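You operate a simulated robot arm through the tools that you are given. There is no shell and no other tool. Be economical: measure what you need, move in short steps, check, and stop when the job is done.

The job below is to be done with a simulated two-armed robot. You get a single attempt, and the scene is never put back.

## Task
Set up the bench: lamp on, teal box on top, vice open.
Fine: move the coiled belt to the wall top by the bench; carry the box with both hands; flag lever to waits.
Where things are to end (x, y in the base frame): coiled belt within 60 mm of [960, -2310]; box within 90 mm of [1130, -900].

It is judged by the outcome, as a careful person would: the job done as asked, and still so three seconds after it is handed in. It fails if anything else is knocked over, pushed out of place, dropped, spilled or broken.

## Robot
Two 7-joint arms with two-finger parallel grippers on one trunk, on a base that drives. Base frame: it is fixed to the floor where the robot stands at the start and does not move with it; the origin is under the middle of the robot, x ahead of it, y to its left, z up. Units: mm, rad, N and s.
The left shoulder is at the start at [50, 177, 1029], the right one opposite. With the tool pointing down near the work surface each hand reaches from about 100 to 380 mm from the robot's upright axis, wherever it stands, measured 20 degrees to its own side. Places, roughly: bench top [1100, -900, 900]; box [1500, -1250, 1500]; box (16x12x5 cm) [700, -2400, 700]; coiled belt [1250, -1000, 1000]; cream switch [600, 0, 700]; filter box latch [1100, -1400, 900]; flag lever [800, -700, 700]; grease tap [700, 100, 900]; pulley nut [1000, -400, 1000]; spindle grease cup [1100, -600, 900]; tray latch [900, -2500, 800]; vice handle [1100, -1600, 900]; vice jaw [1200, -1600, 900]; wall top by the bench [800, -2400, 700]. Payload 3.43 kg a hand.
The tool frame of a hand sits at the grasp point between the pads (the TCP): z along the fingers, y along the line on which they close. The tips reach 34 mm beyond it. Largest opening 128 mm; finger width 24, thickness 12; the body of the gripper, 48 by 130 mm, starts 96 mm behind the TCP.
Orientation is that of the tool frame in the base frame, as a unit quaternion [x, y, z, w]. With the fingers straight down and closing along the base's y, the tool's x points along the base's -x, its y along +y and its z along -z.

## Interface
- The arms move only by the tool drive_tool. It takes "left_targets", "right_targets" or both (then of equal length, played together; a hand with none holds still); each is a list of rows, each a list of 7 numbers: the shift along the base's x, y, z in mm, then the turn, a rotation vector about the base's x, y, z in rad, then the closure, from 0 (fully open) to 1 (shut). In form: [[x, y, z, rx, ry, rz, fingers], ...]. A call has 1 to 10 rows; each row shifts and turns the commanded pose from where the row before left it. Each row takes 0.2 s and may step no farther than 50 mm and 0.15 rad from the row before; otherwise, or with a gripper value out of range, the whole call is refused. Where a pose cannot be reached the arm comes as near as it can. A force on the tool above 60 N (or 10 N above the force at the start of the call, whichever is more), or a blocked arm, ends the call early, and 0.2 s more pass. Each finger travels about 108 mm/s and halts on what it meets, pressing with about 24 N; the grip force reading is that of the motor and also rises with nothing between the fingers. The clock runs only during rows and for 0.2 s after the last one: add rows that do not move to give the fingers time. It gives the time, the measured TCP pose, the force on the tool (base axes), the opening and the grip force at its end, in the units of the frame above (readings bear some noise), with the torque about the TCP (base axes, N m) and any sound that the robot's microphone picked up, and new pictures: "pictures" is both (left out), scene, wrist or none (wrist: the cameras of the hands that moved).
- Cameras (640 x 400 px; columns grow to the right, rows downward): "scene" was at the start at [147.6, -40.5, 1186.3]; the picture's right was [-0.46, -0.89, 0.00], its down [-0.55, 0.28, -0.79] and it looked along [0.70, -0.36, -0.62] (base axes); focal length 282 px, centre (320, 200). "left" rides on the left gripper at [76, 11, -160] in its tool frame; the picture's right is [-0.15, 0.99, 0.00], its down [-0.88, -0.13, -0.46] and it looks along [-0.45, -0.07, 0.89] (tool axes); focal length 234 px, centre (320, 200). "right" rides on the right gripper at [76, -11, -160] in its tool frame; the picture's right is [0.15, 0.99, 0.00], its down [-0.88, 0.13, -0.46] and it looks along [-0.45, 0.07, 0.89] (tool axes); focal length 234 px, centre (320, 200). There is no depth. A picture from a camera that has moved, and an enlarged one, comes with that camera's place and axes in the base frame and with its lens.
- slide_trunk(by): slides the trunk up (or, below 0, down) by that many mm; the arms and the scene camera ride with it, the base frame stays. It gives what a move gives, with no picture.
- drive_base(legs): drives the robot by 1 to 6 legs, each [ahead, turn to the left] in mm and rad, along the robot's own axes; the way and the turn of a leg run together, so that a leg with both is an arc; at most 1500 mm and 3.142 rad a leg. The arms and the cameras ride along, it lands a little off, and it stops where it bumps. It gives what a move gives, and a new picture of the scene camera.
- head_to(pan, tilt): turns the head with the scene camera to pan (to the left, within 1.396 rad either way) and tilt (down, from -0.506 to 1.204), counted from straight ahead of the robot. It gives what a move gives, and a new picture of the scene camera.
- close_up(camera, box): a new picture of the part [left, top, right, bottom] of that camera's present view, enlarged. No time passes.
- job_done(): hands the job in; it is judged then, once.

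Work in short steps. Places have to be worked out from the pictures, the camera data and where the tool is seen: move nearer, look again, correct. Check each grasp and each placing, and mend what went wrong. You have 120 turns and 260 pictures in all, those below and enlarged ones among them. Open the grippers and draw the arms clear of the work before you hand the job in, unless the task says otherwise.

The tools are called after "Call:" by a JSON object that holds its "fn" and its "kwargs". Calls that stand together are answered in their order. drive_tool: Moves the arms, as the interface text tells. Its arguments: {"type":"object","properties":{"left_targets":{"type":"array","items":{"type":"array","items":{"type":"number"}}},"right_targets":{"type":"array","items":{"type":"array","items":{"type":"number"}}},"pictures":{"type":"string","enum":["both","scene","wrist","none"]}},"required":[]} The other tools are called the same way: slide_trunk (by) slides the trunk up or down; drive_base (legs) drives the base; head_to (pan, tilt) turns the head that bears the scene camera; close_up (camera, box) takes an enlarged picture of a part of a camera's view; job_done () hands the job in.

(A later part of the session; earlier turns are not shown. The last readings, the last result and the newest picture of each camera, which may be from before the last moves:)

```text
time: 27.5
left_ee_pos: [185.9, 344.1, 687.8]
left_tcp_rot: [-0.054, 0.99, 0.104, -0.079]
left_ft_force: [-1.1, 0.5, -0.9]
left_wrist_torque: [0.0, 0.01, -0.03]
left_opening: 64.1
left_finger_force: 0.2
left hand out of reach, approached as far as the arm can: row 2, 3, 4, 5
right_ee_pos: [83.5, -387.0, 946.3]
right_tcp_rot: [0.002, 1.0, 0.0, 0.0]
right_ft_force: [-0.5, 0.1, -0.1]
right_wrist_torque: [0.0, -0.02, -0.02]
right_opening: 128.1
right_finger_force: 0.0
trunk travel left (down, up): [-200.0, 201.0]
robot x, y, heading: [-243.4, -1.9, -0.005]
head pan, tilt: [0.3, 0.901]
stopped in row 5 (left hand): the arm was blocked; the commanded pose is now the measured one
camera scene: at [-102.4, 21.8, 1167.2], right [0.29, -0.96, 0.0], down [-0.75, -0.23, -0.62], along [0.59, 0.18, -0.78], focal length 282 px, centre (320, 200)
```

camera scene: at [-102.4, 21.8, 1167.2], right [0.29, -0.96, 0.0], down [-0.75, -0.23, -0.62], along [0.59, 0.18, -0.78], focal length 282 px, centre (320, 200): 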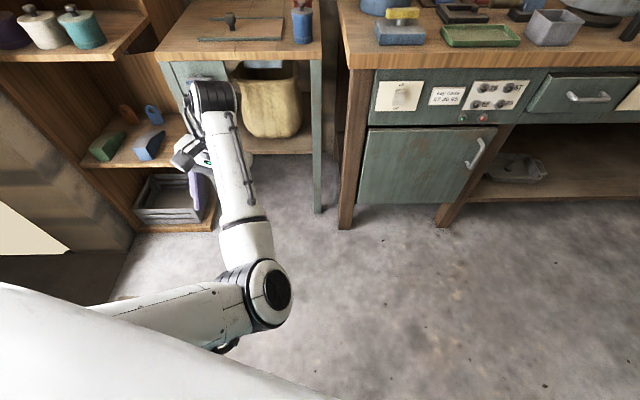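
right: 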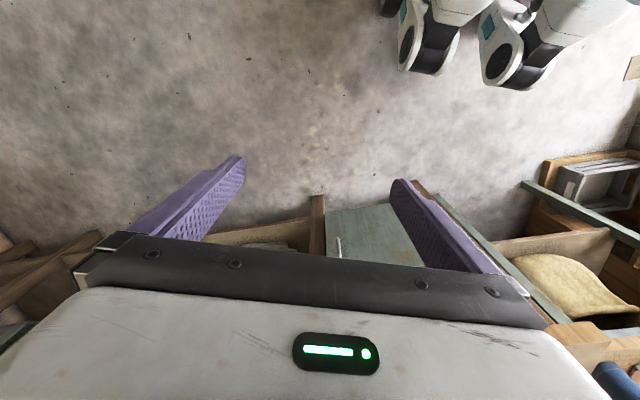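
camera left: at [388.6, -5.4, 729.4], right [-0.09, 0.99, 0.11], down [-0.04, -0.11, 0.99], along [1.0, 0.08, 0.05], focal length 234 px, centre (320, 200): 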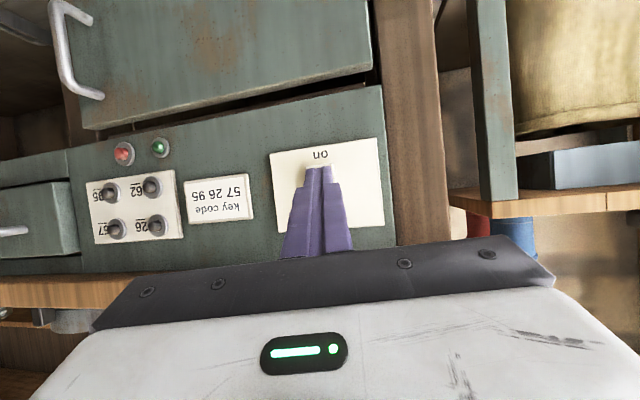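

The elbow tucked inward again. I pitch the hand forward again, as in the pose where the elbow was out, with small steps.

Call:
{"fn": "drive_tool", "kwargs": {"left_targets": [[10, -15, -5, -0.05, -0.1, 0, 0.5], [10, -15, 0, -0.05, -0.1, 0, 0.5], [10, -15, 5, -0.05, -0.1, 0, 0.5], [10, -15, 10, -0.05, -0.1, 0, 0.5], [8, -15, 10, 0, -0.12, 0, 0.5], [8, -15, 10, 0, -0.12, 0, 0.5], [5, -15, 10, 0, -0.12, 0, 0.5], [5, -15, 10, 0, -0.12, 0, 0.5], [5, -15, 10, 0, -0.12, 0, 0.5], [5, -15, 10, 0, -0.12, 0, 0.5]], "pictures": "scene"}}

```text
time: 29.0
left_ee_pos: [293.0, 266.7, 805.5]
left_tcp_rot: [-0.069, 0.941, -0.004, 0.333]
left_ft_force: [1.3, 0.2, -0.8]
left_wrist_torque: [-0.01, -0.04, -0.03]
left_opening: 63.8
left_finger_force: 0.0
right_ee_pos: [83.4, -385.8, 946.6]
right_tcp_rot: [0.002, 1.0, -0.001, 0.0]
right_ft_force: [0.7, 1.0, 0.9]
right_wrist_torque: [-0.03, -0.01, -0.01]
right_opening: 127.9
right_finger_force: 0.1
trunk travel left (down, up): [-200.0, 201.0]
robot x, y, heading: [-247.1, 1.9, -0.003]
head pan, tilt: [0.3, 0.901]
stopped in row 7 (left hand): the arm was blocked; the commanded pose is now the measured one
camera scene: at [-102.3, 21.8, 1167.2], right [0.29, -0.96, 0.0], down [-0.75, -0.23, -0.62], along [0.59, 0.18, -0.78], focal length 282 px, centre (320, 200)
```

scene: 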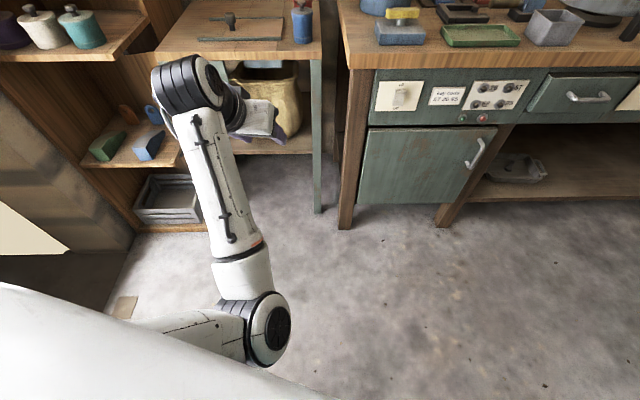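

The hand rose to z 805 with pitch about 0.68. I continue, lifting and pitching further.

Call:
{"fn": "drive_tool", "kwargs": {"left_targets": [[8, -10, 15, 0, -0.06, 0, 0.5], [8, -10, 15, 0, -0.06, 0, 0.5], [8, -10, 15, 0, -0.06, 0, 0.5], [8, -10, 15, 0, -0.06, 0, 0.5], [8, -10, 15, 0, -0.06, 0, 0.5], [8, -10, 15, 0, -0.06, 0, 0.5], [8, -10, 15, 0, -0.06, 0, 0.5], [8, -10, 15, 0, -0.06, 0, 0.5], [8, -10, 15, 0, -0.06, 0, 0.5], [8, -10, 15, 0, -0.06, 0, 0.5]], "pictures": "scene"}}

```text
time: 31.2
left_ee_pos: [375.9, 179.5, 964.6]
left_tcp_rot: [-0.063, 0.795, -0.011, 0.604]
left_ft_force: [0.2, -1.0, 0.1]
left_wrist_torque: [0.01, -0.02, 0.0]
left_opening: 64.0
left_finger_force: 0.1
right_ee_pos: [82.6, -386.7, 946.3]
right_tcp_rot: [0.002, 1.0, 0.0, -0.001]
right_ft_force: [0.4, 0.2, -0.4]
right_wrist_torque: [-0.01, -0.02, 0.0]
right_opening: 127.7
right_finger_force: 0.2
trunk travel left (down, up): [-200.0, 201.0]
robot x, y, heading: [-248.7, 2.5, -0.005]
head pan, tilt: [0.3, 0.901]
camera scene: at [-102.4, 21.6, 1167.2], right [0.29, -0.96, 0.0], down [-0.75, -0.23, -0.62], along [0.59, 0.18, -0.78], focal length 282 px, centre (320, 200)
```

scene: 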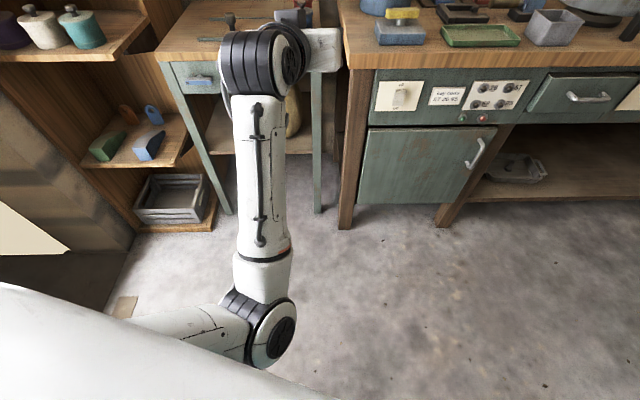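

Tracking well now. I move the hand rightwards across, keeping the pitch, so the elbow is left of the hand.

Call:
{"fn": "drive_tool", "kwargs": {"left_targets": [[0, -22, 0, 0, 0, 0, 0.5], [0, -22, 0, 0, 0, 0, 0.5], [0, -22, 0, 0, 0, 0, 0.5], [0, -22, 0, 0, 0, 0, 0.5], [0, -22, 0, 0, 0, 0, 0.5], [0, -22, 0, 0, 0, 0, 0.5], [0, -22, 0, 0, 0, 0, 0.5], [0, -22, 0, 0, 0, 0, 0.5], [0, -22, 0, 0, 0, 0, 0.5], [0, -22, 0, 0, 0, 0, 0.5]], "pictures": "none"}}

Call:
{"fn": "drive_tool", "kwargs": {"left_targets": [[-10, 0, 5, 0, 0.06, 0, 0.5], [-10, 0, 5, 0, 0.06, 0, 0.5], [-10, 0, 5, 0, 0.06, 0, 0.5], [-10, 0, 5, 0, 0.06, 0, 0.5], [-10, 0, 5, 0, 0.06, 0, 0.5], [-10, 0, 5, 0, 0.06, 0, 0.5], [-10, 0, 5, 0, 0.06, 0, 0.5], [-10, 0, 5, 0, 0.06, 0, 0.5]], "pictures": "scene"}}

```text
time: 33.6
left_ee_pos: [382.4, -18.8, 904.6]
left_tcp_rot: [-0.062, 0.815, 0.019, 0.576]
left_ft_force: [0.0, -0.3, 1.2]
left_wrist_torque: [-0.04, 0.02, -0.01]
left_opening: 63.9
left_finger_force: 0.0
right_ee_pos: [82.5, -387.6, 946.3]
right_tcp_rot: [0.002, 1.0, -0.001, 0.0]
right_ft_force: [0.1, -0.6, 0.1]
right_wrist_torque: [-0.01, -0.01, 0.05]
right_opening: 128.0
right_finger_force: 0.0
trunk travel left (down, up): [-200.0, 201.0]
robot x, y, heading: [-243.1, -2.6, -0.005]
head pan, tilt: [0.3, 0.901]
stopped in row 10 (left hand): the arm was blocked; the commanded pose is now the measured one
```

```text
time: 34.8
left_ee_pos: [319.9, 16.5, 834.1]
left_tcp_rot: [-0.065, 0.921, 0.072, 0.379]
left_ft_force: [-0.6, 0.9, 0.1]
left_wrist_torque: [0.0, -0.02, 0.04]
left_opening: 63.8
left_finger_force: 0.1
right_ee_pos: [83.8, -386.1, 946.6]
right_tcp_rot: [0.001, 1.0, 0.0, 0.0]
right_ft_force: [-0.4, -0.2, -0.5]
right_wrist_torque: [0.01, -0.03, -0.03]
right_opening: 127.8
right_finger_force: 0.1
trunk travel left (down, up): [-200.0, 201.0]
robot x, y, heading: [-241.2, 0.6, -0.004]
head pan, tilt: [0.3, 0.901]
stopped in row 6 (left hand): the arm was blocked; the commanded pose is now the measured one
camera scene: at [-102.3, 21.8, 1167.2], right [0.29, -0.96, 0.0], down [-0.75, -0.23, -0.62], along [0.59, 0.18, -0.78], focal length 282 px, centre (320, 200)
```

scene: 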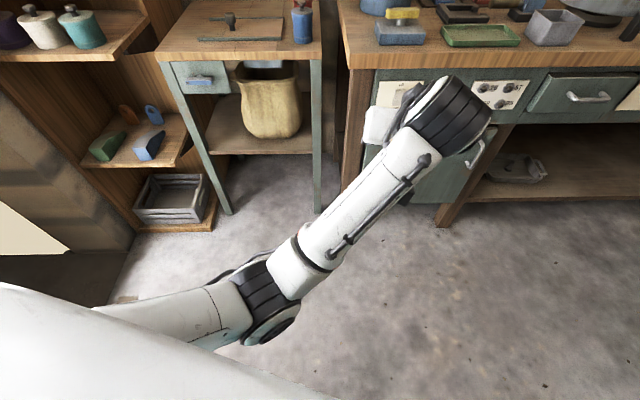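

The elbow is low. I raise the hand further with pitch kept, then I'll un-pitch high up.

Call:
{"fn": "drive_tool", "kwargs": {"left_targets": [[0, -4, 15, 0, 0, 0, 0.5], [0, -4, 15, 0, 0, 0, 0.5], [0, -4, 18, 0, 0, 0, 0.5], [0, -4, 18, 0, 0, 0, 0.5], [0, -4, 18, 0, 0, 0, 0.5], [0, -4, 18, 0, 0, 0, 0.5], [0, -4, 18, 0, 0, 0, 0.5], [0, -4, 18, 0, 0, 0, 0.5], [0, -4, 18, 0, 0, 0, 0.5], [0, -4, 18, 0, 0, 0, 0.5]], "pictures": "scene"}}

```text
time: 35.9
left_ee_pos: [301.5, 36.5, 803.8]
left_tcp_rot: [-0.069, 0.944, 0.115, 0.301]
left_ft_force: [0.3, 0.5, -0.5]
left_wrist_torque: [0.01, 0.01, 0.06]
left_opening: 64.0
left_finger_force: 0.1
right_ee_pos: [82.5, -386.5, 945.8]
right_tcp_rot: [0.002, 1.0, 0.0, -0.001]
right_ft_force: [0.9, 0.7, -0.2]
right_wrist_torque: [-0.02, 0.0, 0.03]
right_opening: 127.6
right_finger_force: 0.0
trunk travel left (down, up): [-200.0, 201.0]
robot x, y, heading: [-243.6, -0.3, -0.005]
head pan, tilt: [0.3, 0.901]
stopped in row 5 (left hand): the arm was blocked; the commanded pose is now the measured one
camera scene: at [-102.3, 21.8, 1167.2], right [0.29, -0.96, 0.0], down [-0.75, -0.23, -0.62], along [0.59, 0.18, -0.78], focal length 282 px, centre (320, 200)
```

scene: 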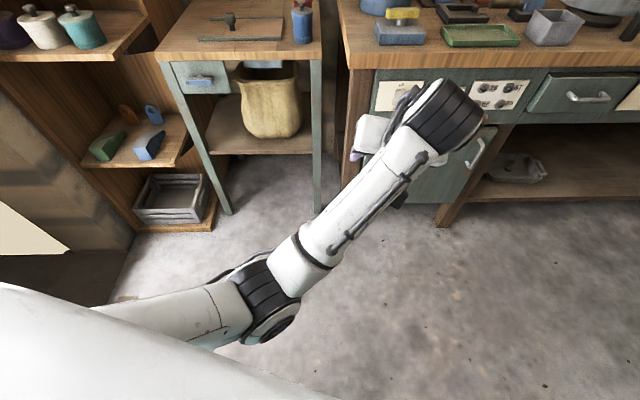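

The wrist limit seems to hold it. I roll the hand to point left, so the elbow swings outward, while rising.

Call:
{"fn": "drive_tool", "kwargs": {"left_targets": [[0, 0, 0, 0.1, 0, 0, 0.5], [0, 0, 0, 0.1, 0, 0, 0.5], [0, 0, 0, 0.1, 0, 0, 0.5], [0, 0, 5, 0.1, 0, 0, 0.5], [0, 0, 10, 0.1, 0, 0, 0.5], [0, 0, 10, 0.1, 0, 0, 0.5], [0, 0, 10, 0.1, 0, 0, 0.5], [0, 0, 10, 0.1, 0, 0, 0.5], [0, 0, 10, 0.1, 0, 0, 0.5], [0, 0, 10, 0.1, 0, 0, 0.5]], "pictures": "scene"}}

```text
time: 38.3
left_ee_pos: [315.6, 111.7, 832.1]
left_tcp_rot: [0.074, 0.754, 0.599, 0.258]
left_ft_force: [0.4, 0.5, 0.2]
left_wrist_torque: [0.05, -0.04, -0.02]
left_opening: 63.7
left_finger_force: 0.1
left hand out of reach, approached as far as the arm can: row 7, 8, 9
right_ee_pos: [83.2, -386.5, 947.2]
right_tcp_rot: [0.001, 1.0, -0.001, 0.0]
right_ft_force: [-0.7, 0.0, 0.2]
right_wrist_torque: [0.01, 0.01, 0.0]
right_opening: 128.0
right_finger_force: 0.0
trunk travel left (down, up): [-200.0, 201.0]
robot x, y, heading: [-245.7, -1.3, -0.004]
head pan, tilt: [0.3, 0.901]
stopped in row 10 (left hand): the arm was blocked; the commanded pose is now the measured one
camera scene: at [-102.3, 21.8, 1167.2], right [0.29, -0.96, 0.0], down [-0.75, -0.23, -0.62], along [0.59, 0.18, -0.78], focal length 282 px, centre (320, 200)
```

scene: 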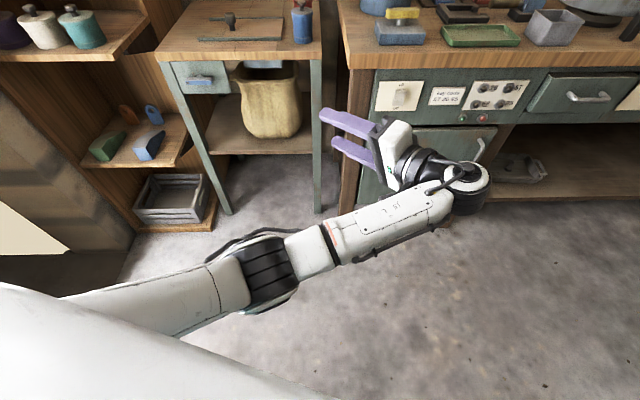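

The configuration loosened. Now I raise it with the hand still pointing left.

Call:
{"fn": "drive_tool", "kwargs": {"left_targets": [[-5, -5, 18, 0, 0, 0, 0.5], [-5, -5, 18, 0, 0, 0, 0.5], [-5, -5, 18, 0, 0, 0, 0.5], [-5, -5, 18, 0, 0, 0, 0.5], [-5, -5, 18, 0, 0, 0, 0.5], [-5, -5, 18, 0, 0, 0, 0.5], [-5, -5, 18, 0, 0, 0, 0.5], [-5, -5, 18, 0, 0, 0, 0.5], [-5, -5, 18, 0, 0, 0, 0.5], [-5, -5, 18, 0, 0, 0, 0.5]], "pictures": "scene"}}

```text
time: 40.7
left_ee_pos: [280.8, 155.6, 931.8]
left_tcp_rot: [0.094, 0.746, 0.631, 0.19]
left_ft_force: [0.4, 0.7, -0.5]
left_wrist_torque: [0.03, -0.01, -0.01]
left_opening: 64.1
left_finger_force: 0.1
left hand out of reach, approached as far as the arm can: row 5, 6, 7, 8, 9, 10
right_ee_pos: [83.4, -386.6, 946.8]
right_tcp_rot: [0.002, 1.0, 0.0, 0.0]
right_ft_force: [-0.8, 1.1, -0.9]
right_wrist_torque: [0.01, 0.0, 0.01]
right_opening: 128.2
right_finger_force: 0.1
trunk travel left (down, up): [-200.0, 201.0]
robot x, y, heading: [-246.1, 1.9, -0.005]
head pan, tilt: [0.3, 0.901]
stopped in row 10 (left hand): the arm was blocked; the commanded pose is now the measured one
camera scene: at [-102.3, 21.8, 1167.2], right [0.29, -0.96, 0.0], down [-0.75, -0.23, -0.62], along [0.59, 0.18, -0.78], focal length 282 px, centre (320, 200)
```

scene: 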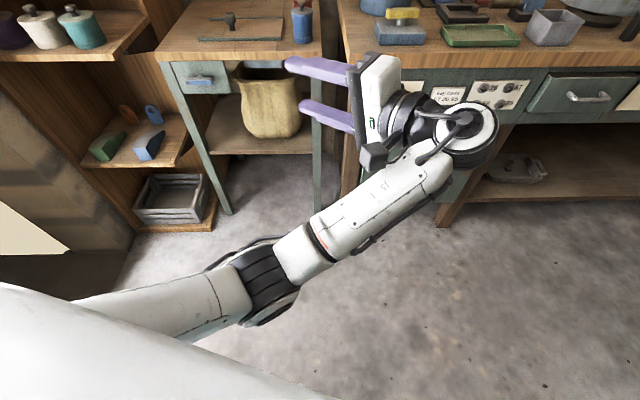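

Now I unroll the hand to pointing down, swinging the TCP below the wrist as the wrist climbs.

Call:
{"fn": "drive_tool", "kwargs": {"left_targets": [[0, -10, 12, -0.1, 0.03, 0.015, 0.5], [0, -12, 10, -0.1, 0.03, 0.015, 0.5], [0, -14, 8, -0.1, 0.03, 0.015, 0.5], [0, -16, 6, -0.1, 0.03, 0.015, 0.5], [0, -18, 4, -0.1, 0.03, 0.015, 0.5], [0, -18, 2, -0.1, 0.03, 0.015, 0.5], [0, -18, 0, -0.1, 0.03, 0.015, 0.5], [0, -18, 0, -0.1, 0.03, 0.015, 0.5], [0, -18, 0, -0.1, 0.03, 0.015, 0.5], [0, -18, 0, -0.1, 0.03, 0.015, 0.5]], "pictures": "scene"}}

```text
time: 41.5
left_ee_pos: [277.0, 200.6, 851.1]
left_tcp_rot: [0.113, 0.825, 0.549, 0.072]
left_ft_force: [0.2, -0.2, -0.2]
left_wrist_torque: [0.01, -0.02, 0.0]
left_opening: 64.1
left_finger_force: 0.1
left hand out of reach, approached as far as the arm can: row 2, 3
right_ee_pos: [83.3, -386.7, 945.1]
right_tcp_rot: [0.002, 1.0, 0.001, 0.0]
right_ft_force: [-0.1, -0.3, 0.1]
right_wrist_torque: [-0.03, 0.0, -0.02]
right_opening: 128.0
right_finger_force: 0.0
trunk travel left (down, up): [-200.0, 201.0]
robot x, y, heading: [-243.2, -2.8, -0.004]
head pan, tilt: [0.3, 0.901]
stopped in row 3 (left hand): the arm was blocked; the commanded pose is now the measured one
camera scene: at [-102.4, 21.7, 1167.2], right [0.29, -0.96, 0.0], down [-0.75, -0.23, -0.62], along [0.59, 0.18, -0.78], focal length 282 px, centre (320, 200)
```

scene: 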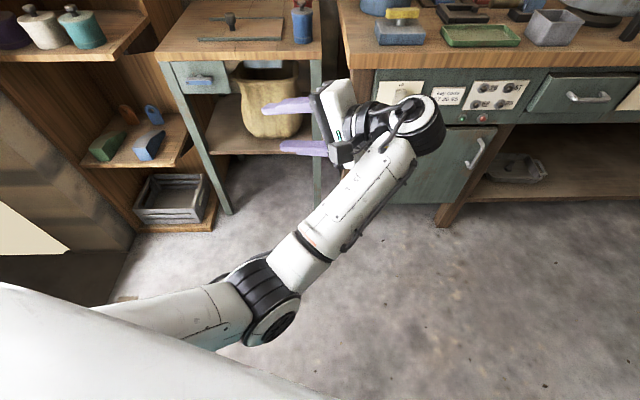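

The wrist folds to its limit because the elbow is low. Plan: go low with tool down, cross to the right side, then raise there so that the elbow stays to the left.

Call:
{"fn": "drive_tool", "kwargs": {"left_targets": [[0, -5, -22, -0.1, 0, 0.03, 0.5], [0, -5, -22, -0.1, 0, 0.03, 0.5], [0, -5, -22, -0.1, 0, 0.03, 0.5], [0, -5, -22, -0.1, 0, 0.03, 0.5], [0, -5, -22, -0.1, 0, 0.03, 0.5], [0, -5, -22, -0.1, 0, 0.03, 0.5], [0, -5, -22, -0.1, 0, 0.03, 0.5], [0, -5, -22, -0.1, 0, 0, 0.5], [0, -5, -22, -0.1, 0, 0, 0.5], [0, -5, -22, -0.1, 0, 0, 0.5]], "pictures": "none"}}

Call:
{"fn": "drive_tool", "kwargs": {"left_targets": [[0, -10, -15, -0.03, 0, 0, 0.5], [0, -10, -15, -0.03, 0, 0, 0.5], [0, -10, -15, -0.03, 0, 0, 0.5], [0, -10, -15, -0.03, 0, 0, 0.5], [0, -10, -15, 0, 0, 0, 0.5], [0, -10, -15, 0, 0, 0, 0.5], [0, -10, -15, 0, 0, 0, 0.5], [0, -10, -15, 0, 0, 0, 0.5]], "pictures": "scene"}}

```text
time: 43.7
left_ee_pos: [279.8, 173.3, 632.7]
left_tcp_rot: [-0.022, 0.993, 0.105, 0.055]
left_ft_force: [-0.3, -0.6, 1.2]
left_wrist_torque: [-0.01, -0.01, -0.03]
left_opening: 63.9
left_finger_force: 0.1
right_ee_pos: [84.3, -387.8, 945.9]
right_tcp_rot: [0.002, 1.0, 0.0, 0.0]
right_ft_force: [-0.4, 0.1, 0.2]
right_wrist_torque: [0.05, 0.02, -0.02]
right_opening: 127.7
right_finger_force: 0.0
trunk travel left (down, up): [-200.0, 201.0]
robot x, y, heading: [-247.6, 1.7, 0.002]
head pan, tilt: [0.3, 0.901]
```

```text
time: 45.7
left_ee_pos: [282.7, 94.9, 509.3]
left_tcp_rot: [-0.023, 0.997, 0.046, 0.053]
left_ft_force: [-0.5, 0.0, 0.5]
left_wrist_torque: [-0.01, 0.03, -0.03]
left_opening: 64.0
left_finger_force: 0.0
right_ee_pos: [83.0, -386.3, 945.1]
right_tcp_rot: [0.002, 1.0, -0.001, 0.0]
right_ft_force: [0.6, -0.5, -0.3]
right_wrist_torque: [-0.02, 0.01, 0.01]
right_opening: 128.0
right_finger_force: 0.1
trunk travel left (down, up): [-200.0, 201.0]
robot x, y, heading: [-245.1, 5.1, -0.005]
head pan, tilt: [0.3, 0.901]
stopped in row 8 (left hand): the arm was blocked; the commanded pose is now the measured one
camera scene: at [-102.4, 21.7, 1167.2], right [0.29, -0.96, 0.0], down [-0.75, -0.23, -0.62], along [0.59, 0.18, -0.78], focal length 282 px, centre (320, 200)
```

scene: 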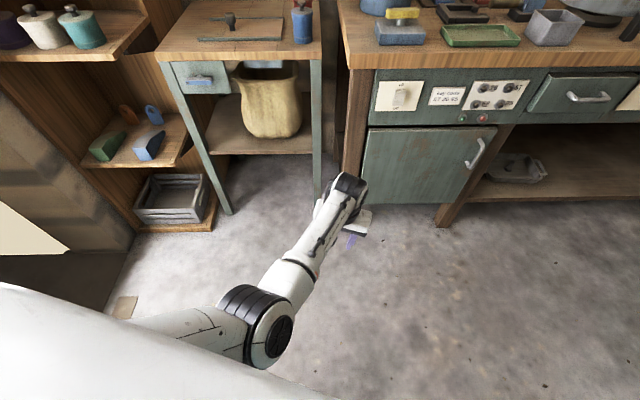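

Now across to the right at this height.

Call:
{"fn": "drive_tool", "kwargs": {"left_targets": [[-8, -16, 0, 0, 0.01, 0, 0.5], [-8, -16, 0, 0, 0.01, 0, 0.5], [-8, -16, 0, 0, 0.01, 0, 0.5], [-8, -16, 0, 0, 0.01, 0, 0.5], [-8, -16, 0, 0, 0.01, 0, 0.5], [-8, -16, 0, 0, 0.01, 0, 0.5], [-8, -16, 0, 0, 0.01, 0, 0.5], [-8, -16, 0, 0, 0, 0, 0.5], [-8, -16, 0, 0, 0, 0, 0.5], [-8, -16, 0, 0, 0, 0, 0.5]], "pictures": "none"}}

Call:
{"fn": "drive_tool", "kwargs": {"left_targets": [[0, 0, 20, 0, 0, 0, 0.5], [0, 0, 20, 0, 0, 0, 0.5], [0, 0, 20, 0, 0, 0, 0.5], [0, 0, 20, 0, 0, 0, 0.5], [0, 0, 20, 0, 0, 0, 0.5], [0, 0, 20, 0, 0, 0, 0.5], [0, 0, 20, 0, 0, 0, 0.5], [0, 0, 20, 0, 0, 0, 0.5], [0, 0, 20, 0, 0, 0, 0.5], [0, 0, 20, 0, 0, 0, 0.5]], "pictures": "scene"}}

```text
time: 48.1
left_ee_pos: [211.5, -18.9, 489.5]
left_tcp_rot: [-0.042, 0.996, 0.074, 0.016]
left_ft_force: [-0.8, 0.5, 0.6]
left_wrist_torque: [-0.02, 0.0, 0.02]
left_opening: 63.9
left_finger_force: 0.0
right_ee_pos: [83.4, -386.4, 945.7]
right_tcp_rot: [0.001, 1.0, 0.001, 0.001]
right_ft_force: [0.3, 0.8, 0.3]
right_wrist_torque: [-0.01, 0.0, -0.02]
right_opening: 127.9
right_finger_force: 0.0
trunk travel left (down, up): [-200.0, 201.0]
robot x, y, heading: [-242.9, 0.3, -0.005]
head pan, tilt: [0.3, 0.901]
stopped in row 10 (left hand): the arm was blocked; the commanded pose is now the measured one
```

```text
time: 50.3
left_ee_pos: [225.3, -33.8, 679.7]
left_tcp_rot: [-0.037, 0.997, 0.057, 0.034]
left_ft_force: [-1.4, 0.0, -0.3]
left_wrist_torque: [0.04, 0.02, -0.01]
left_opening: 64.0
left_finger_force: 0.0
left hand out of reach, approached as far as the arm can: row 9, 10
right_ee_pos: [83.8, -385.2, 945.7]
right_tcp_rot: [0.002, 1.0, 0.0, 0.0]
right_ft_force: [0.1, -0.1, -0.4]
right_wrist_torque: [0.03, -0.01, 0.03]
right_opening: 128.0
right_finger_force: 0.0
trunk travel left (down, up): [-200.0, 201.0]
robot x, y, heading: [-244.6, -0.6, -0.006]
head pan, tilt: [0.3, 0.901]
camera scene: at [-102.4, 21.5, 1167.3], right [0.29, -0.96, 0.0], down [-0.75, -0.23, -0.62], along [0.59, 0.18, -0.78], focal length 282 px, centre (320, 200)
```

scene: 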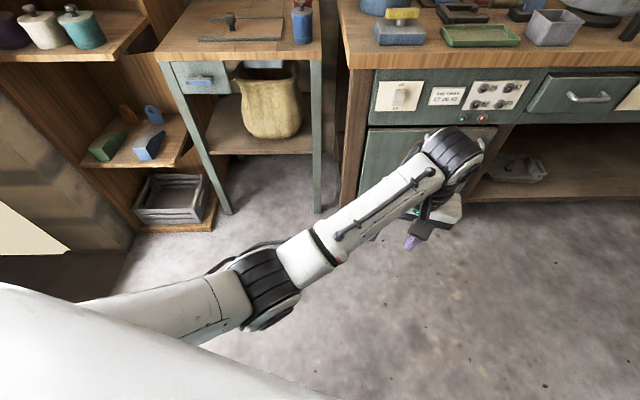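

The elbow stays low, so vertical tool is limited to z≈690 for the left; forward-pitched poses remain available for it later. I tuck the left hand and drive to the lever, estimated near [913, -714, 703].

Call:
{"fn": "drive_tool", "kwargs": {"left_targets": [[-16, 5, -15, 0, 0, 0, 0.5], [-16, 5, -15, 0, 0, 0, 0.5], [-16, 5, -15, 0, 0, 0, 0.5], [-16, 5, -15, 0, 0, 0, 0.5], [-16, 5, -15, 0, 0, 0, 0.5], [-16, 5, -15, 0, 0, 0, 0.5]], "pictures": "none"}}

Call:
{"fn": "drive_base", "kwargs": {"legs": [[0, -0.97], [980, 0], [0, 1.335]]}}

Call:
{"fn": "head_to", "kwargs": {"pan": -0.15, "tilt": 0.65}}

```text
time: 51.7
left_ee_pos: [120.4, 5.0, 595.2]
left_tcp_rot: [-0.042, 0.996, 0.072, 0.016]
left_ft_force: [-0.7, -0.4, -0.3]
left_wrist_torque: [0.04, 0.03, -0.03]
left_opening: 64.1
left_finger_force: 0.1
right_ee_pos: [83.8, -387.3, 945.9]
right_tcp_rot: [0.001, 1.0, 0.0, 0.0]
right_ft_force: [-0.1, -0.6, 0.6]
right_wrist_torque: [-0.02, 0.02, 0.04]
right_opening: 128.0
right_finger_force: 0.1
trunk travel left (down, up): [-200.0, 201.0]
robot x, y, heading: [-245.6, -0.2, -0.004]
head pan, tilt: [0.3, 0.901]
```

```text
time: 62.6
left_ee_pos: [645.6, -697.4, 596.6]
left_tcp_rot: [-0.213, 0.974, 0.073, 0.003]
left_ft_force: [0.1, 0.8, -0.1]
left_wrist_torque: [0.01, 0.04, -0.03]
left_opening: 64.1
left_finger_force: 0.0
right_ee_pos: [743.4, -1078.2, 946.5]
right_tcp_rot: [-0.172, 0.985, -0.001, 0.001]
right_ft_force: [-0.2, 0.6, 0.4]
right_wrist_torque: [0.03, 0.03, -0.01]
right_opening: 128.0
right_finger_force: 0.0
trunk travel left (down, up): [-200.0, 201.0]
robot x, y, heading: [306.0, -824.8, 0.344]
head pan, tilt: [0.3, 0.901]
camera scene: at [429.6, -757.5, 1167.2], right [0.6, -0.8, 0.0], down [-0.63, -0.47, -0.62], along [0.5, 0.37, -0.78], focal length 282 px, centre (320, 200)
```

scene: 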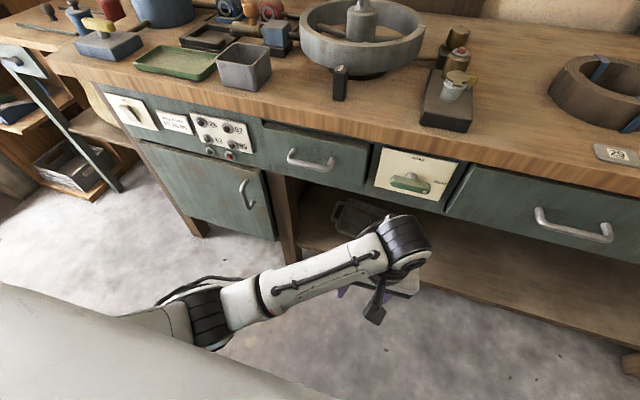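

```text
time: 63.5
left_ee_pos: [645.9, -696.2, 596.4]
left_tcp_rot: [-0.214, 0.974, 0.073, 0.004]
left_ft_force: [0.2, 0.3, -0.4]
left_wrist_torque: [-0.03, -0.02, 0.0]
left_opening: 63.9
left_finger_force: 0.0
right_ee_pos: [744.2, -1078.0, 944.8]
right_tcp_rot: [-0.171, 0.985, 0.0, -0.001]
right_ft_force: [-0.2, 0.2, -0.9]
right_wrist_torque: [-0.02, 0.02, -0.03]
right_opening: 128.0
right_finger_force: 0.0
trunk travel left (down, up): [-200.0, 201.0]
robot x, y, heading: [301.4, -828.9, 0.347]
head pan, tilt: [-0.15, 0.649]
camera scene: at [454.4, -786.1, 1187.7], right [0.19, -0.98, 0.0], down [-0.59, -0.12, -0.8], along [0.78, 0.15, -0.6], focal length 282 px, centre (320, 200)
```

scene: 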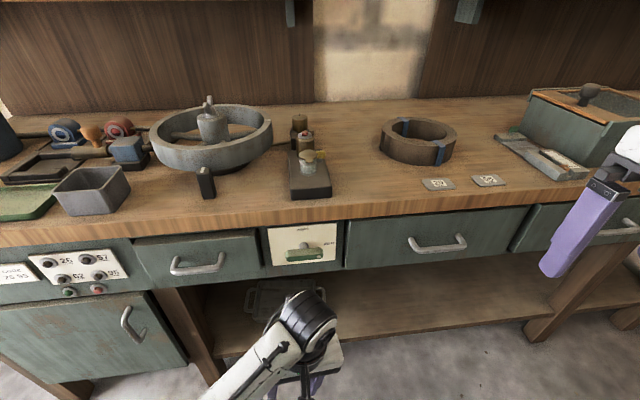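

The belt (brown ring with blue ties) and the lever are well in view. I zoom on both.

Call:
{"fn": "close_up", "kwargs": {"camera": "scene", "box": [250, 215, 370, 290]}}

Call:
{"fn": "close_up", "kwargs": {"camera": "scene", "box": [340, 70, 640, 255]}}

```text
5.33 times, centred on (310, 252) of scene
camera zoom: at [454.4, -786.1, 1187.7], right [0.19, -0.98, 0.0], down [-0.59, -0.12, -0.8], along [0.78, 0.15, -0.6], focal length 1505 px, centre (373, -80)
```

zoom: 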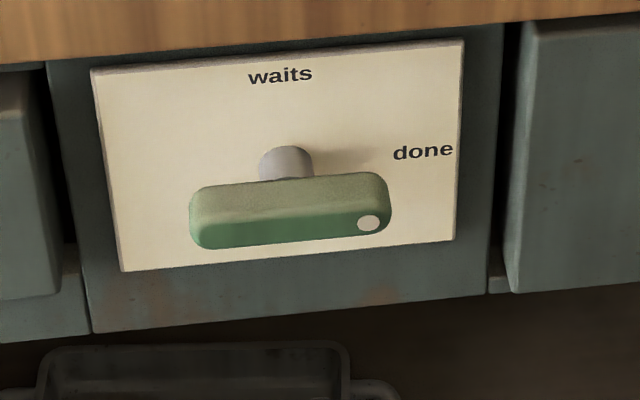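

```text
2.13 times, centred on (490, 162) of scene
camera zoom: at [454.4, -786.1, 1187.7], right [0.19, -0.98, 0.0], down [-0.59, -0.12, -0.8], along [0.78, 0.15, -0.6], focal length 602 px, centre (-43, 280)
```

zoom: 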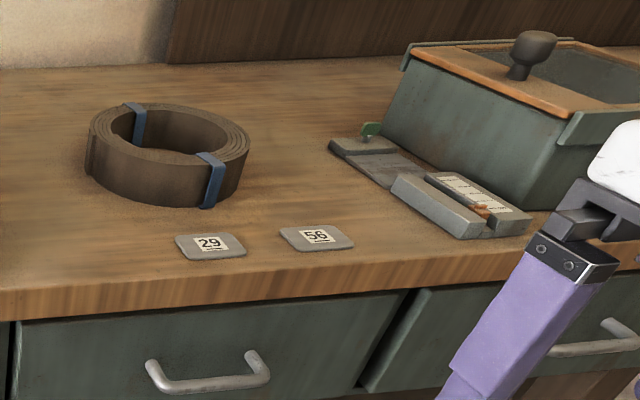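

The bar-shaped lever has its dot pointing to "done"; it must turn a quarter anticlockwise so the dot is at "waits". I use the left hand: pitch it forward with fingers closed, in front of the lever.

Call:
{"fn": "drive_tool", "kwargs": {"left_targets": [[2, 1, 12, 0.037, -0.103, 0, 1], [2, 1, 12, 0.037, -0.103, 0, 1], [2, 1, 12, 0.037, -0.103, 0, 1], [2, 1, 12, 0.037, -0.103, 0, 1], [2, 1, 12, 0.037, -0.103, 0, 1], [2, 1, 12, 0.037, -0.103, 0, 1], [2, 1, 12, 0.037, -0.103, 0, 1], [2, 1, 12, 0.037, -0.103, 0, 1], [2, 1, 12, 0.037, -0.103, 0, 1], [2, 1, 12, 0.037, -0.103, 0, 1]], "pictures": "both"}}

```text
time: 65.9
left_ee_pos: [698.1, -662.9, 749.6]
left_tcp_rot: [-0.223, 0.788, 0.145, 0.555]
left_ft_force: [0.3, -0.1, -0.6]
left_wrist_torque: [-0.03, -0.01, 0.01]
left_opening: 0.0
left_finger_force: 23.9
right_ee_pos: [744.0, -1078.3, 946.5]
right_tcp_rot: [-0.171, 0.985, 0.001, 0.0]
right_ft_force: [-0.8, -0.1, -0.7]
right_wrist_torque: [0.01, 0.01, 0.0]
right_opening: 127.9
right_finger_force: 0.0
trunk travel left (down, up): [-200.0, 201.0]
robot x, y, heading: [302.6, -827.4, 0.34]
head pan, tilt: [-0.15, 0.649]
stopped in row 10 (left hand): the arm was blocked; the commanded pose is now the measured one
camera scene: at [454.5, -786.1, 1187.7], right [0.19, -0.98, 0.0], down [-0.59, -0.12, -0.8], along [0.78, 0.15, -0.6], focal length 282 px, centre (320, 200)
camera left: at [542.1, -744.3, 731.5], right [-0.47, 0.88, 0.12], down [-0.05, -0.16, 0.99], along [0.88, 0.46, 0.12], focal length 234 px, centre (320, 200)
```

scene: 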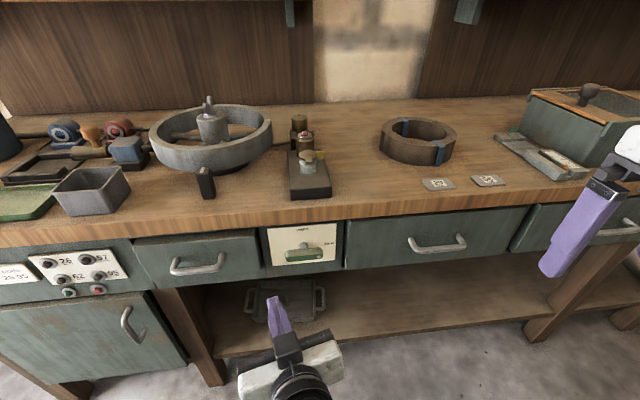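
left: 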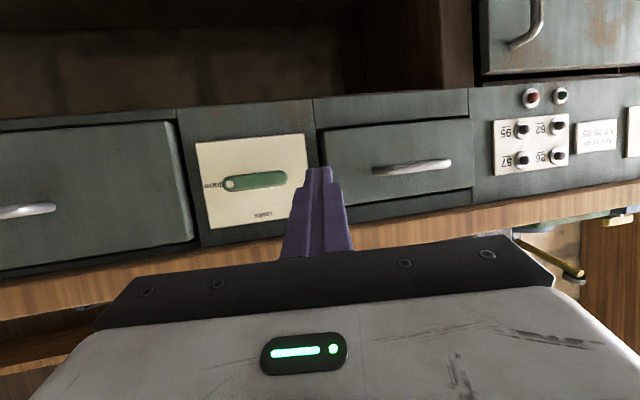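

Bar centre is about [848, -676, 734], 88 mm long. I bring the closed fingertips above its left end (tip near [847, -640, 764]).

Call:
{"fn": "drive_tool", "kwargs": {"left_targets": [[10, 3, 14, 0, 0, 0, 1], [15, 3, 12, 0, 0, 0, 1], [24, 1, 0, 0, 0, 0, 1], [24, 0, 0, 0, 0, 0, 1], [22, 0, 0, 0, 0, 0, 1]], "pictures": "both"}}

Call:
{"fn": "close_up", "kwargs": {"camera": "left", "box": [200, 110, 400, 235]}}

Call:
{"fn": "close_up", "kwargs": {"camera": "scene", "box": [240, 210, 360, 285]}}

```text
time: 66.9
left_ee_pos: [751.8, -604.5, 736.9]
left_tcp_rot: [-0.19, 0.791, 0.216, 0.54]
left_ft_force: [-0.1, 0.5, -0.1]
left_wrist_torque: [0.0, 0.03, -0.01]
left_opening: 0.0
left_finger_force: 24.4
right_ee_pos: [744.5, -1077.6, 946.9]
right_tcp_rot: [-0.171, 0.985, 0.001, 0.0]
right_ft_force: [0.2, 0.1, -0.3]
right_wrist_torque: [0.02, -0.02, -0.01]
right_opening: 128.0
right_finger_force: 0.1
trunk travel left (down, up): [-200.0, 201.0]
robot x, y, heading: [302.9, -825.2, 0.344]
head pan, tilt: [-0.15, 0.649]
stopped in row 5 (left hand): the arm was blocked; the commanded pose is now the measured one
camera scene: at [454.3, -786.2, 1187.8], right [0.19, -0.98, 0.0], down [-0.59, -0.12, -0.8], along [0.78, 0.15, -0.6], focal length 282 px, centre (320, 200)
camera left: at [597.2, -688.4, 717.1], right [-0.48, 0.84, 0.27], down [0.02, -0.3, 0.95], along [0.88, 0.46, 0.12], focal length 234 px, centre (320, 200)
```

scene: 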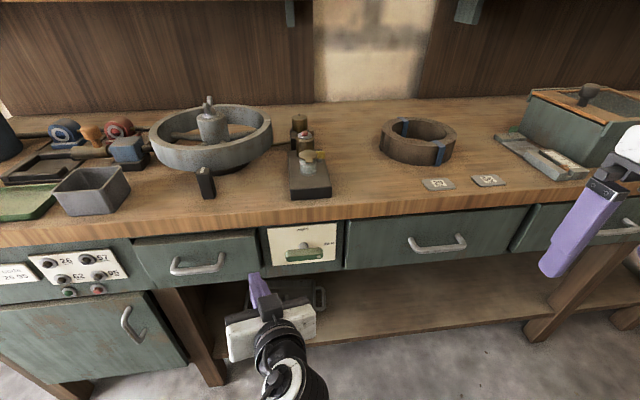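
left: 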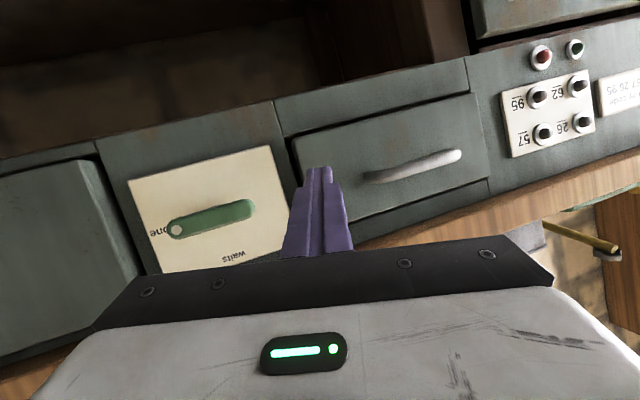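

```text
3.20 times, centred on (300, 172) of left
camera zoom: at [597.2, -688.4, 717.1], right [-0.48, 0.84, 0.27], down [0.02, -0.3, 0.95], along [0.88, 0.46, 0.12], focal length 749 px, centre (384, 288)
```

zoom: 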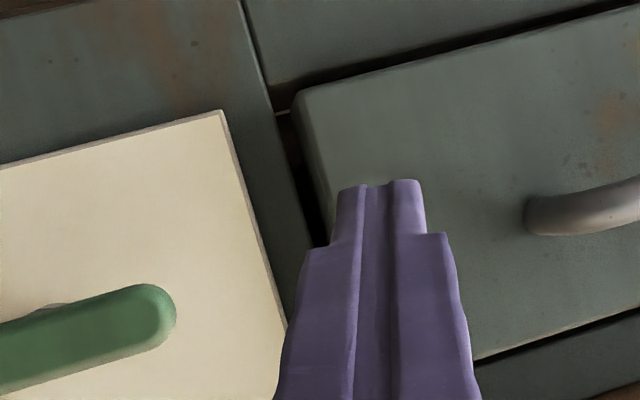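

```text
5.33 times, centred on (300, 248) of scene
camera zoom: at [454.3, -786.2, 1187.8], right [0.19, -0.98, 0.0], down [-0.59, -0.12, -0.8], along [0.78, 0.15, -0.6], focal length 1505 px, centre (427, -53)
```

zoom: 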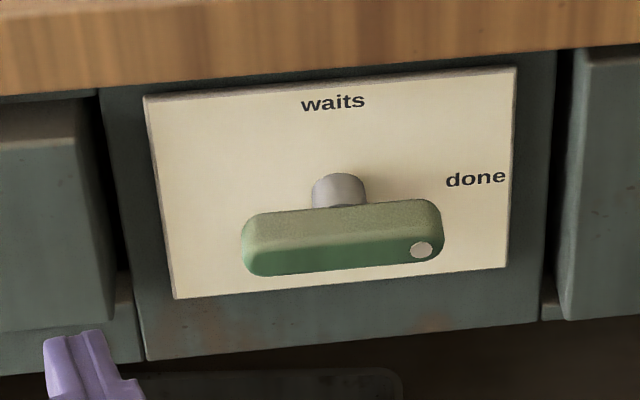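

The left arm stays awkward in its folded state. I back away a little and try rolling the forward-pointing hand about its own axis, so the elbow swings out to the left.

Call:
{"fn": "drive_base", "kwargs": {"legs": [[-220, 0]]}}

Call:
{"fn": "head_to", "kwargs": {"pan": 0.3, "tilt": 0.95}}

Call:
{"fn": "drive_tool", "kwargs": {"left_targets": [[0, 0, 5, 0.11, 0.06, -0.04, 0.5], [0, 0, 5, 0.11, 0.06, -0.04, 0.5], [0, 0, 5, 0.11, 0.06, -0.04, 0.5], [0, 0, 5, 0.11, 0.06, -0.04, 0.5], [0, 0, 5, 0.11, 0.06, -0.04, 0.5], [0, 0, 5, 0.11, 0.06, -0.04, 0.5], [0, 0, 5, 0.11, 0.06, -0.04, 0.5], [0, 0, 5, 0.11, 0.06, -0.04, 0.5], [0, 0, 5, 0.11, 0.06, -0.04, 0.5], [0, 0, 5, 0.11, 0.06, -0.04, 0.5]], "pictures": "scene"}}

```text
time: 68.6
left_ee_pos: [545.4, -676.0, 737.1]
left_tcp_rot: [-0.193, 0.789, 0.217, 0.541]
left_ft_force: [0.4, 0.3, -0.4]
left_wrist_torque: [-0.01, -0.02, -0.01]
left_opening: 0.0
left_finger_force: 23.7
right_ee_pos: [539.2, -1150.6, 945.4]
right_tcp_rot: [-0.173, 0.985, 0.0, 0.0]
right_ft_force: [-0.8, 0.1, -0.9]
right_wrist_torque: [0.03, -0.01, 0.0]
right_opening: 128.2
right_finger_force: 0.0
trunk travel left (down, up): [-200.0, 201.0]
robot x, y, heading: [95.6, -902.2, 0.348]
head pan, tilt: [-0.15, 0.649]
camera scene: at [248.3, -859.9, 1187.8], right [0.2, -0.98, 0.0], down [-0.59, -0.12, -0.8], along [0.78, 0.16, -0.6], focal length 282 px, centre (320, 200)
```

scene: 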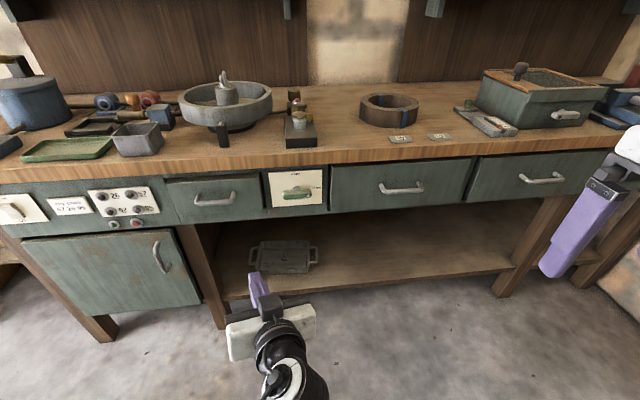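

```text
time: 69.5
left_ee_pos: [544.5, -676.2, 736.4]
left_tcp_rot: [-0.192, 0.79, 0.216, 0.541]
left_ft_force: [-0.6, -0.1, -0.7]
left_wrist_torque: [-0.01, 0.03, 0.01]
left_opening: 0.0
left_finger_force: 24.2
right_ee_pos: [539.5, -1150.1, 946.3]
right_tcp_rot: [-0.173, 0.985, 0.0, 0.0]
right_ft_force: [0.0, -0.4, -0.3]
right_wrist_torque: [0.03, 0.01, 0.0]
right_opening: 128.1
right_finger_force: 0.1
trunk travel left (down, up): [-200.0, 201.0]
robot x, y, heading: [93.6, -896.5, 0.345]
head pan, tilt: [0.3, 0.949]
camera scene: at [221.3, -833.1, 1163.7], right [0.6, -0.8, 0.0], down [-0.65, -0.49, -0.58], along [0.46, 0.35, -0.81], focal length 282 px, centre (320, 200)
```

scene: 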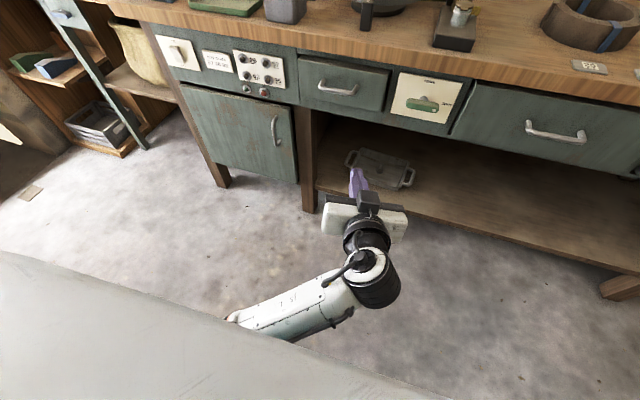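

```text
time: 71.7
left_ee_pos: [552.4, -664.1, 802.2]
left_tcp_rot: [0.324, 0.691, 0.544, 0.349]
left_ft_force: [-0.4, -0.1, 0.6]
left_wrist_torque: [-0.04, 0.05, 0.0]
left_opening: 63.9
left_finger_force: 0.0
right_ee_pos: [538.9, -1150.4, 946.5]
right_tcp_rot: [-0.173, 0.985, -0.001, 0.001]
right_ft_force: [-0.5, -0.4, 0.6]
right_wrist_torque: [0.01, 0.04, -0.02]
right_opening: 128.0
right_finger_force: 0.1
trunk travel left (down, up): [-200.0, 201.0]
robot x, y, heading: [99.6, -902.8, 0.352]
head pan, tilt: [0.3, 0.949]
camera scene: at [221.2, -833.1, 1163.6], right [0.6, -0.8, 0.0], down [-0.65, -0.49, -0.58], along [0.46, 0.35, -0.81], focal length 282 px, centre (320, 200)
```

scene: 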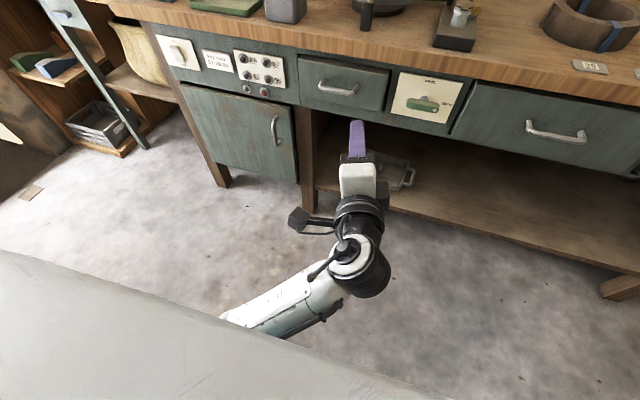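

Rolling works smoothly, and the fingers now close vertically — ideal to grip the horizontal bar and roll back, which is the needed anticlockwise turn. I align the hand, lower it to the bar height and drive in.

Call:
{"fn": "drive_tool", "kwargs": {"left_targets": [[0, 0, -8, 0.025, -0.009, -0.024, 0.55], [0, 0, -8, 0.025, -0.009, -0.024, 0.55], [0, 0, -8, 0.025, -0.009, -0.024, 0.55], [0, 0, -8, 0.025, -0.009, -0.024, 0.55], [0, 0, -8, 0.025, -0.009, -0.024, 0.55], [0, 0, -8, 0.025, -0.009, -0.024, 0.55], [0, 0, -8, 0.025, -0.009, -0.024, 0.55], [0, 0, -8, 0.025, -0.009, -0.024, 0.55]], "pictures": "none"}}

Call:
{"fn": "drive_base", "kwargs": {"legs": [[0, -0.42], [240, 0], [0, 0.437]]}}

Call:
{"fn": "close_up", "kwargs": {"camera": "left", "box": [0, 0, 640, 400]}}

```text
time: 73.5
left_ee_pos: [547.0, -677.5, 721.6]
left_tcp_rot: [0.41, 0.598, 0.572, 0.384]
left_ft_force: [-0.3, -0.3, 0.5]
left_wrist_torque: [-0.03, -0.01, -0.01]
left_opening: 57.7
left_finger_force: 0.1
right_ee_pos: [539.1, -1149.5, 947.1]
right_tcp_rot: [-0.173, 0.985, 0.001, 0.0]
right_ft_force: [-0.5, 0.3, -0.7]
right_wrist_torque: [-0.01, 0.03, 0.03]
right_opening: 128.3
right_finger_force: 0.1
trunk travel left (down, up): [-200.0, 201.0]
robot x, y, heading: [98.4, -903.0, 0.35]
head pan, tilt: [0.3, 0.949]
```

```text
time: 77.8
left_ee_pos: [778.4, -680.4, 722.7]
left_tcp_rot: [0.403, 0.602, 0.576, 0.378]
left_ft_force: [0.3, 0.0, 0.1]
left_wrist_torque: [0.03, 0.0, -0.01]
left_opening: 57.5
left_finger_force: 0.1
right_ee_pos: [784.5, -1153.0, 947.0]
right_tcp_rot: [-0.185, 0.983, 0.0, 0.0]
right_ft_force: [0.3, 1.0, 0.0]
right_wrist_torque: [0.01, 0.06, 0.01]
right_opening: 127.7
right_finger_force: 0.1
trunk travel left (down, up): [-200.0, 201.0]
robot x, y, heading: [335.4, -914.8, 0.379]
head pan, tilt: [0.3, 0.949]
camera scene: at [459.0, -845.0, 1163.6], right [0.62, -0.78, 0.0], down [-0.64, -0.51, -0.58], along [0.45, 0.36, -0.81], focal length 282 px, centre (320, 200)
```

scene: 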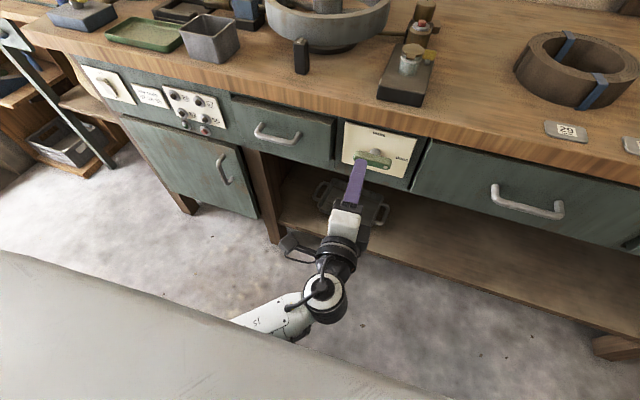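

```text
1.00 times, centred on (320, 200) of left
camera zoom: at [604.3, -673.7, 741.3], right [0.11, -0.12, 0.99], down [-0.08, -0.99, -0.11], along [0.99, -0.07, -0.11], focal length 234 px, centre (320, 200)
```

zoom: 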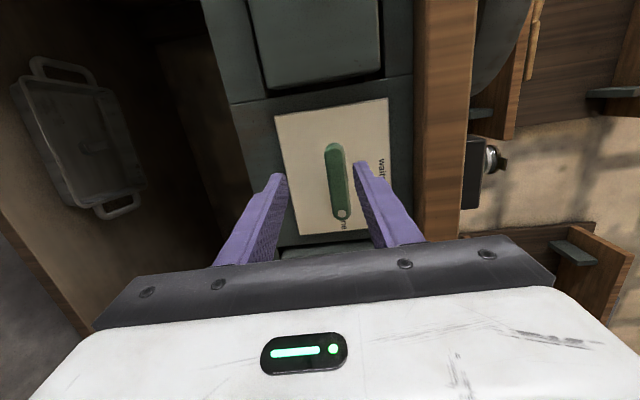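

The bar is nearly between the fingers at about [848, -674, 734]. I advance slowly 60 mm and 12 up.

Call:
{"fn": "drive_tool", "kwargs": {"left_targets": [[4, 1, 6, 0, 0, 0, 0.5], [12, 1, 6, 0, 0, 0, 0.5], [12, 1, 0, 0, 0, 0, 0.5], [12, 0, 0, 0, 0, 0, 0.5], [12, 0, 0, 0, 0, 0, 0.5], [10, 0, 0, 0, 0, 0, 0.5]], "pictures": "wrist"}}

```text
time: 79.3
left_ee_pos: [834.3, -676.8, 733.5]
left_tcp_rot: [0.402, 0.605, 0.576, 0.375]
left_ft_force: [-27.8, -3.3, 4.3]
left_wrist_torque: [0.16, -1.31, -0.02]
left_opening: 65.7
left_finger_force: 1.7
right_ee_pos: [781.3, -1153.8, 947.7]
right_tcp_rot: [-0.186, 0.983, 0.0, 0.0]
right_ft_force: [-0.2, -0.3, 0.8]
right_wrist_torque: [-0.01, -0.03, -0.01]
right_opening: 128.1
right_finger_force: 0.0
trunk travel left (down, up): [-200.0, 201.0]
robot x, y, heading: [335.8, -915.0, 0.374]
head pan, tilt: [0.3, 0.949]
stopped in row 6 (left hand): the force on the tool passed its limit (the readings are from after the stop); the commanded pose is now the measured one
camera left: at [659.1, -671.7, 753.0], right [0.11, -0.12, 0.99], down [-0.08, -0.99, -0.11], along [0.99, -0.06, -0.12], focal length 234 px, centre (320, 200)
```

left: 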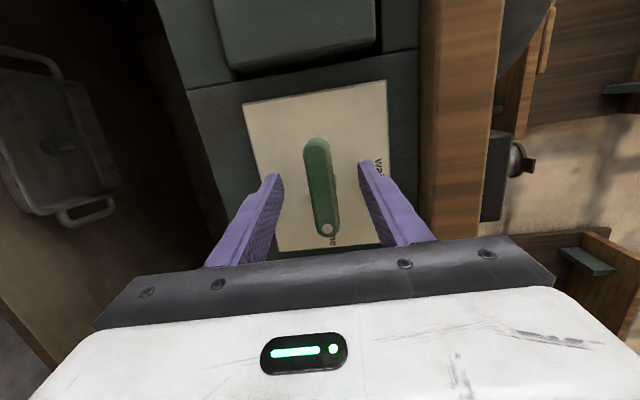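

The tips touch the plate, so depth is right. I back 8 mm and close on the bar.

Call:
{"fn": "drive_tool", "kwargs": {"left_targets": [[-8, -3, 0, 0, 0, 0, 0.5], [0, 0, 0, 0, 0, 0, 0.8], [0, 0, 0, 0, 0, 0, 1], [0, 0, 0, 0, 0, 0, 1]], "pictures": "wrist"}}

```text
time: 80.3
left_ee_pos: [829.7, -680.3, 737.1]
left_tcp_rot: [0.401, 0.602, 0.578, 0.378]
left_ft_force: [11.4, 2.8, 17.8]
left_wrist_torque: [0.4, -1.33, -0.27]
left_opening: 22.1
left_finger_force: 44.9
right_ee_pos: [782.9, -1153.6, 946.2]
right_tcp_rot: [-0.186, 0.982, 0.001, 0.001]
right_ft_force: [-0.2, -0.7, -0.9]
right_wrist_torque: [-0.01, 0.0, 0.0]
right_opening: 128.1
right_finger_force: 0.0
trunk travel left (down, up): [-200.0, 201.0]
robot x, y, heading: [335.0, -916.1, 0.379]
head pan, tilt: [0.3, 0.949]
camera left: at [655.0, -673.7, 754.7], right [0.1, -0.12, 0.99], down [-0.08, -0.99, -0.12], along [0.99, -0.06, -0.11], focal length 234 px, centre (320, 200)
```

left: 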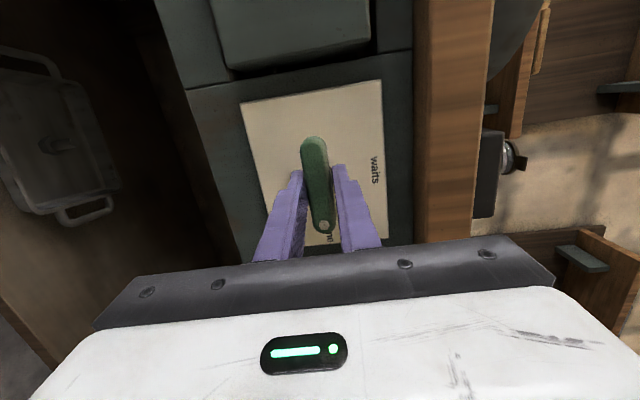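

Gripped at 22 mm. I roll the hand anticlockwise in small steps.

Call:
{"fn": "drive_tool", "kwargs": {"left_targets": [[0, 0, 0, -0.092, -0.039, 0.005, 1], [0, 0, 0, -0.092, -0.039, 0.005, 1], [0, 0, 0, -0.092, -0.039, 0.005, 1], [0, 0, 0, -0.092, -0.039, 0.005, 1], [0, 0, 0, -0.092, -0.039, 0.005, 1], [0, 0, 0, -0.092, -0.039, 0.005, 1]], "pictures": "wrist"}}

```text
time: 81.2
left_ee_pos: [833.3, -667.8, 733.3]
left_tcp_rot: [0.308, 0.649, 0.513, 0.469]
left_ft_force: [-6.1, -5.5, -4.4]
left_wrist_torque: [0.1, -0.49, -0.68]
left_opening: 22.1
left_finger_force: 45.4
right_ee_pos: [783.6, -1153.5, 947.1]
right_tcp_rot: [-0.185, 0.983, 0.001, -0.001]
right_ft_force: [0.1, 0.4, -0.5]
right_wrist_torque: [-0.01, -0.01, -0.02]
right_opening: 128.0
right_finger_force: 0.0
trunk travel left (down, up): [-200.0, 201.0]
robot x, y, heading: [335.6, -914.1, 0.376]
head pan, tilt: [0.3, 0.949]
stopped in row 4 (left hand): the force on the tool passed its limit (the readings are from after the stop); the commanded pose is now the measured one
camera left: at [657.3, -659.8, 725.8], right [-0.03, 0.15, 0.99], down [-0.09, -0.99, 0.15], along [1.0, -0.08, 0.04], focal length 234 px, centre (320, 200)
```

left: 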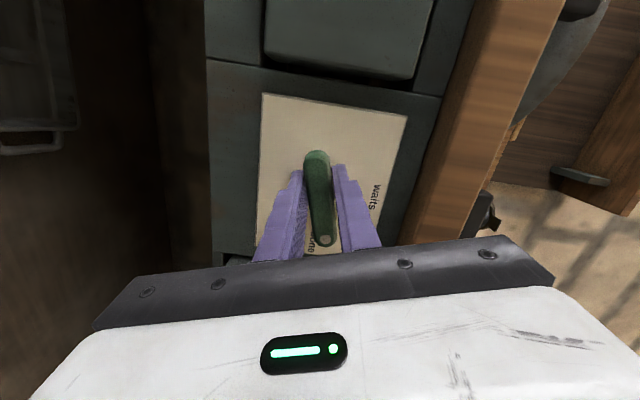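

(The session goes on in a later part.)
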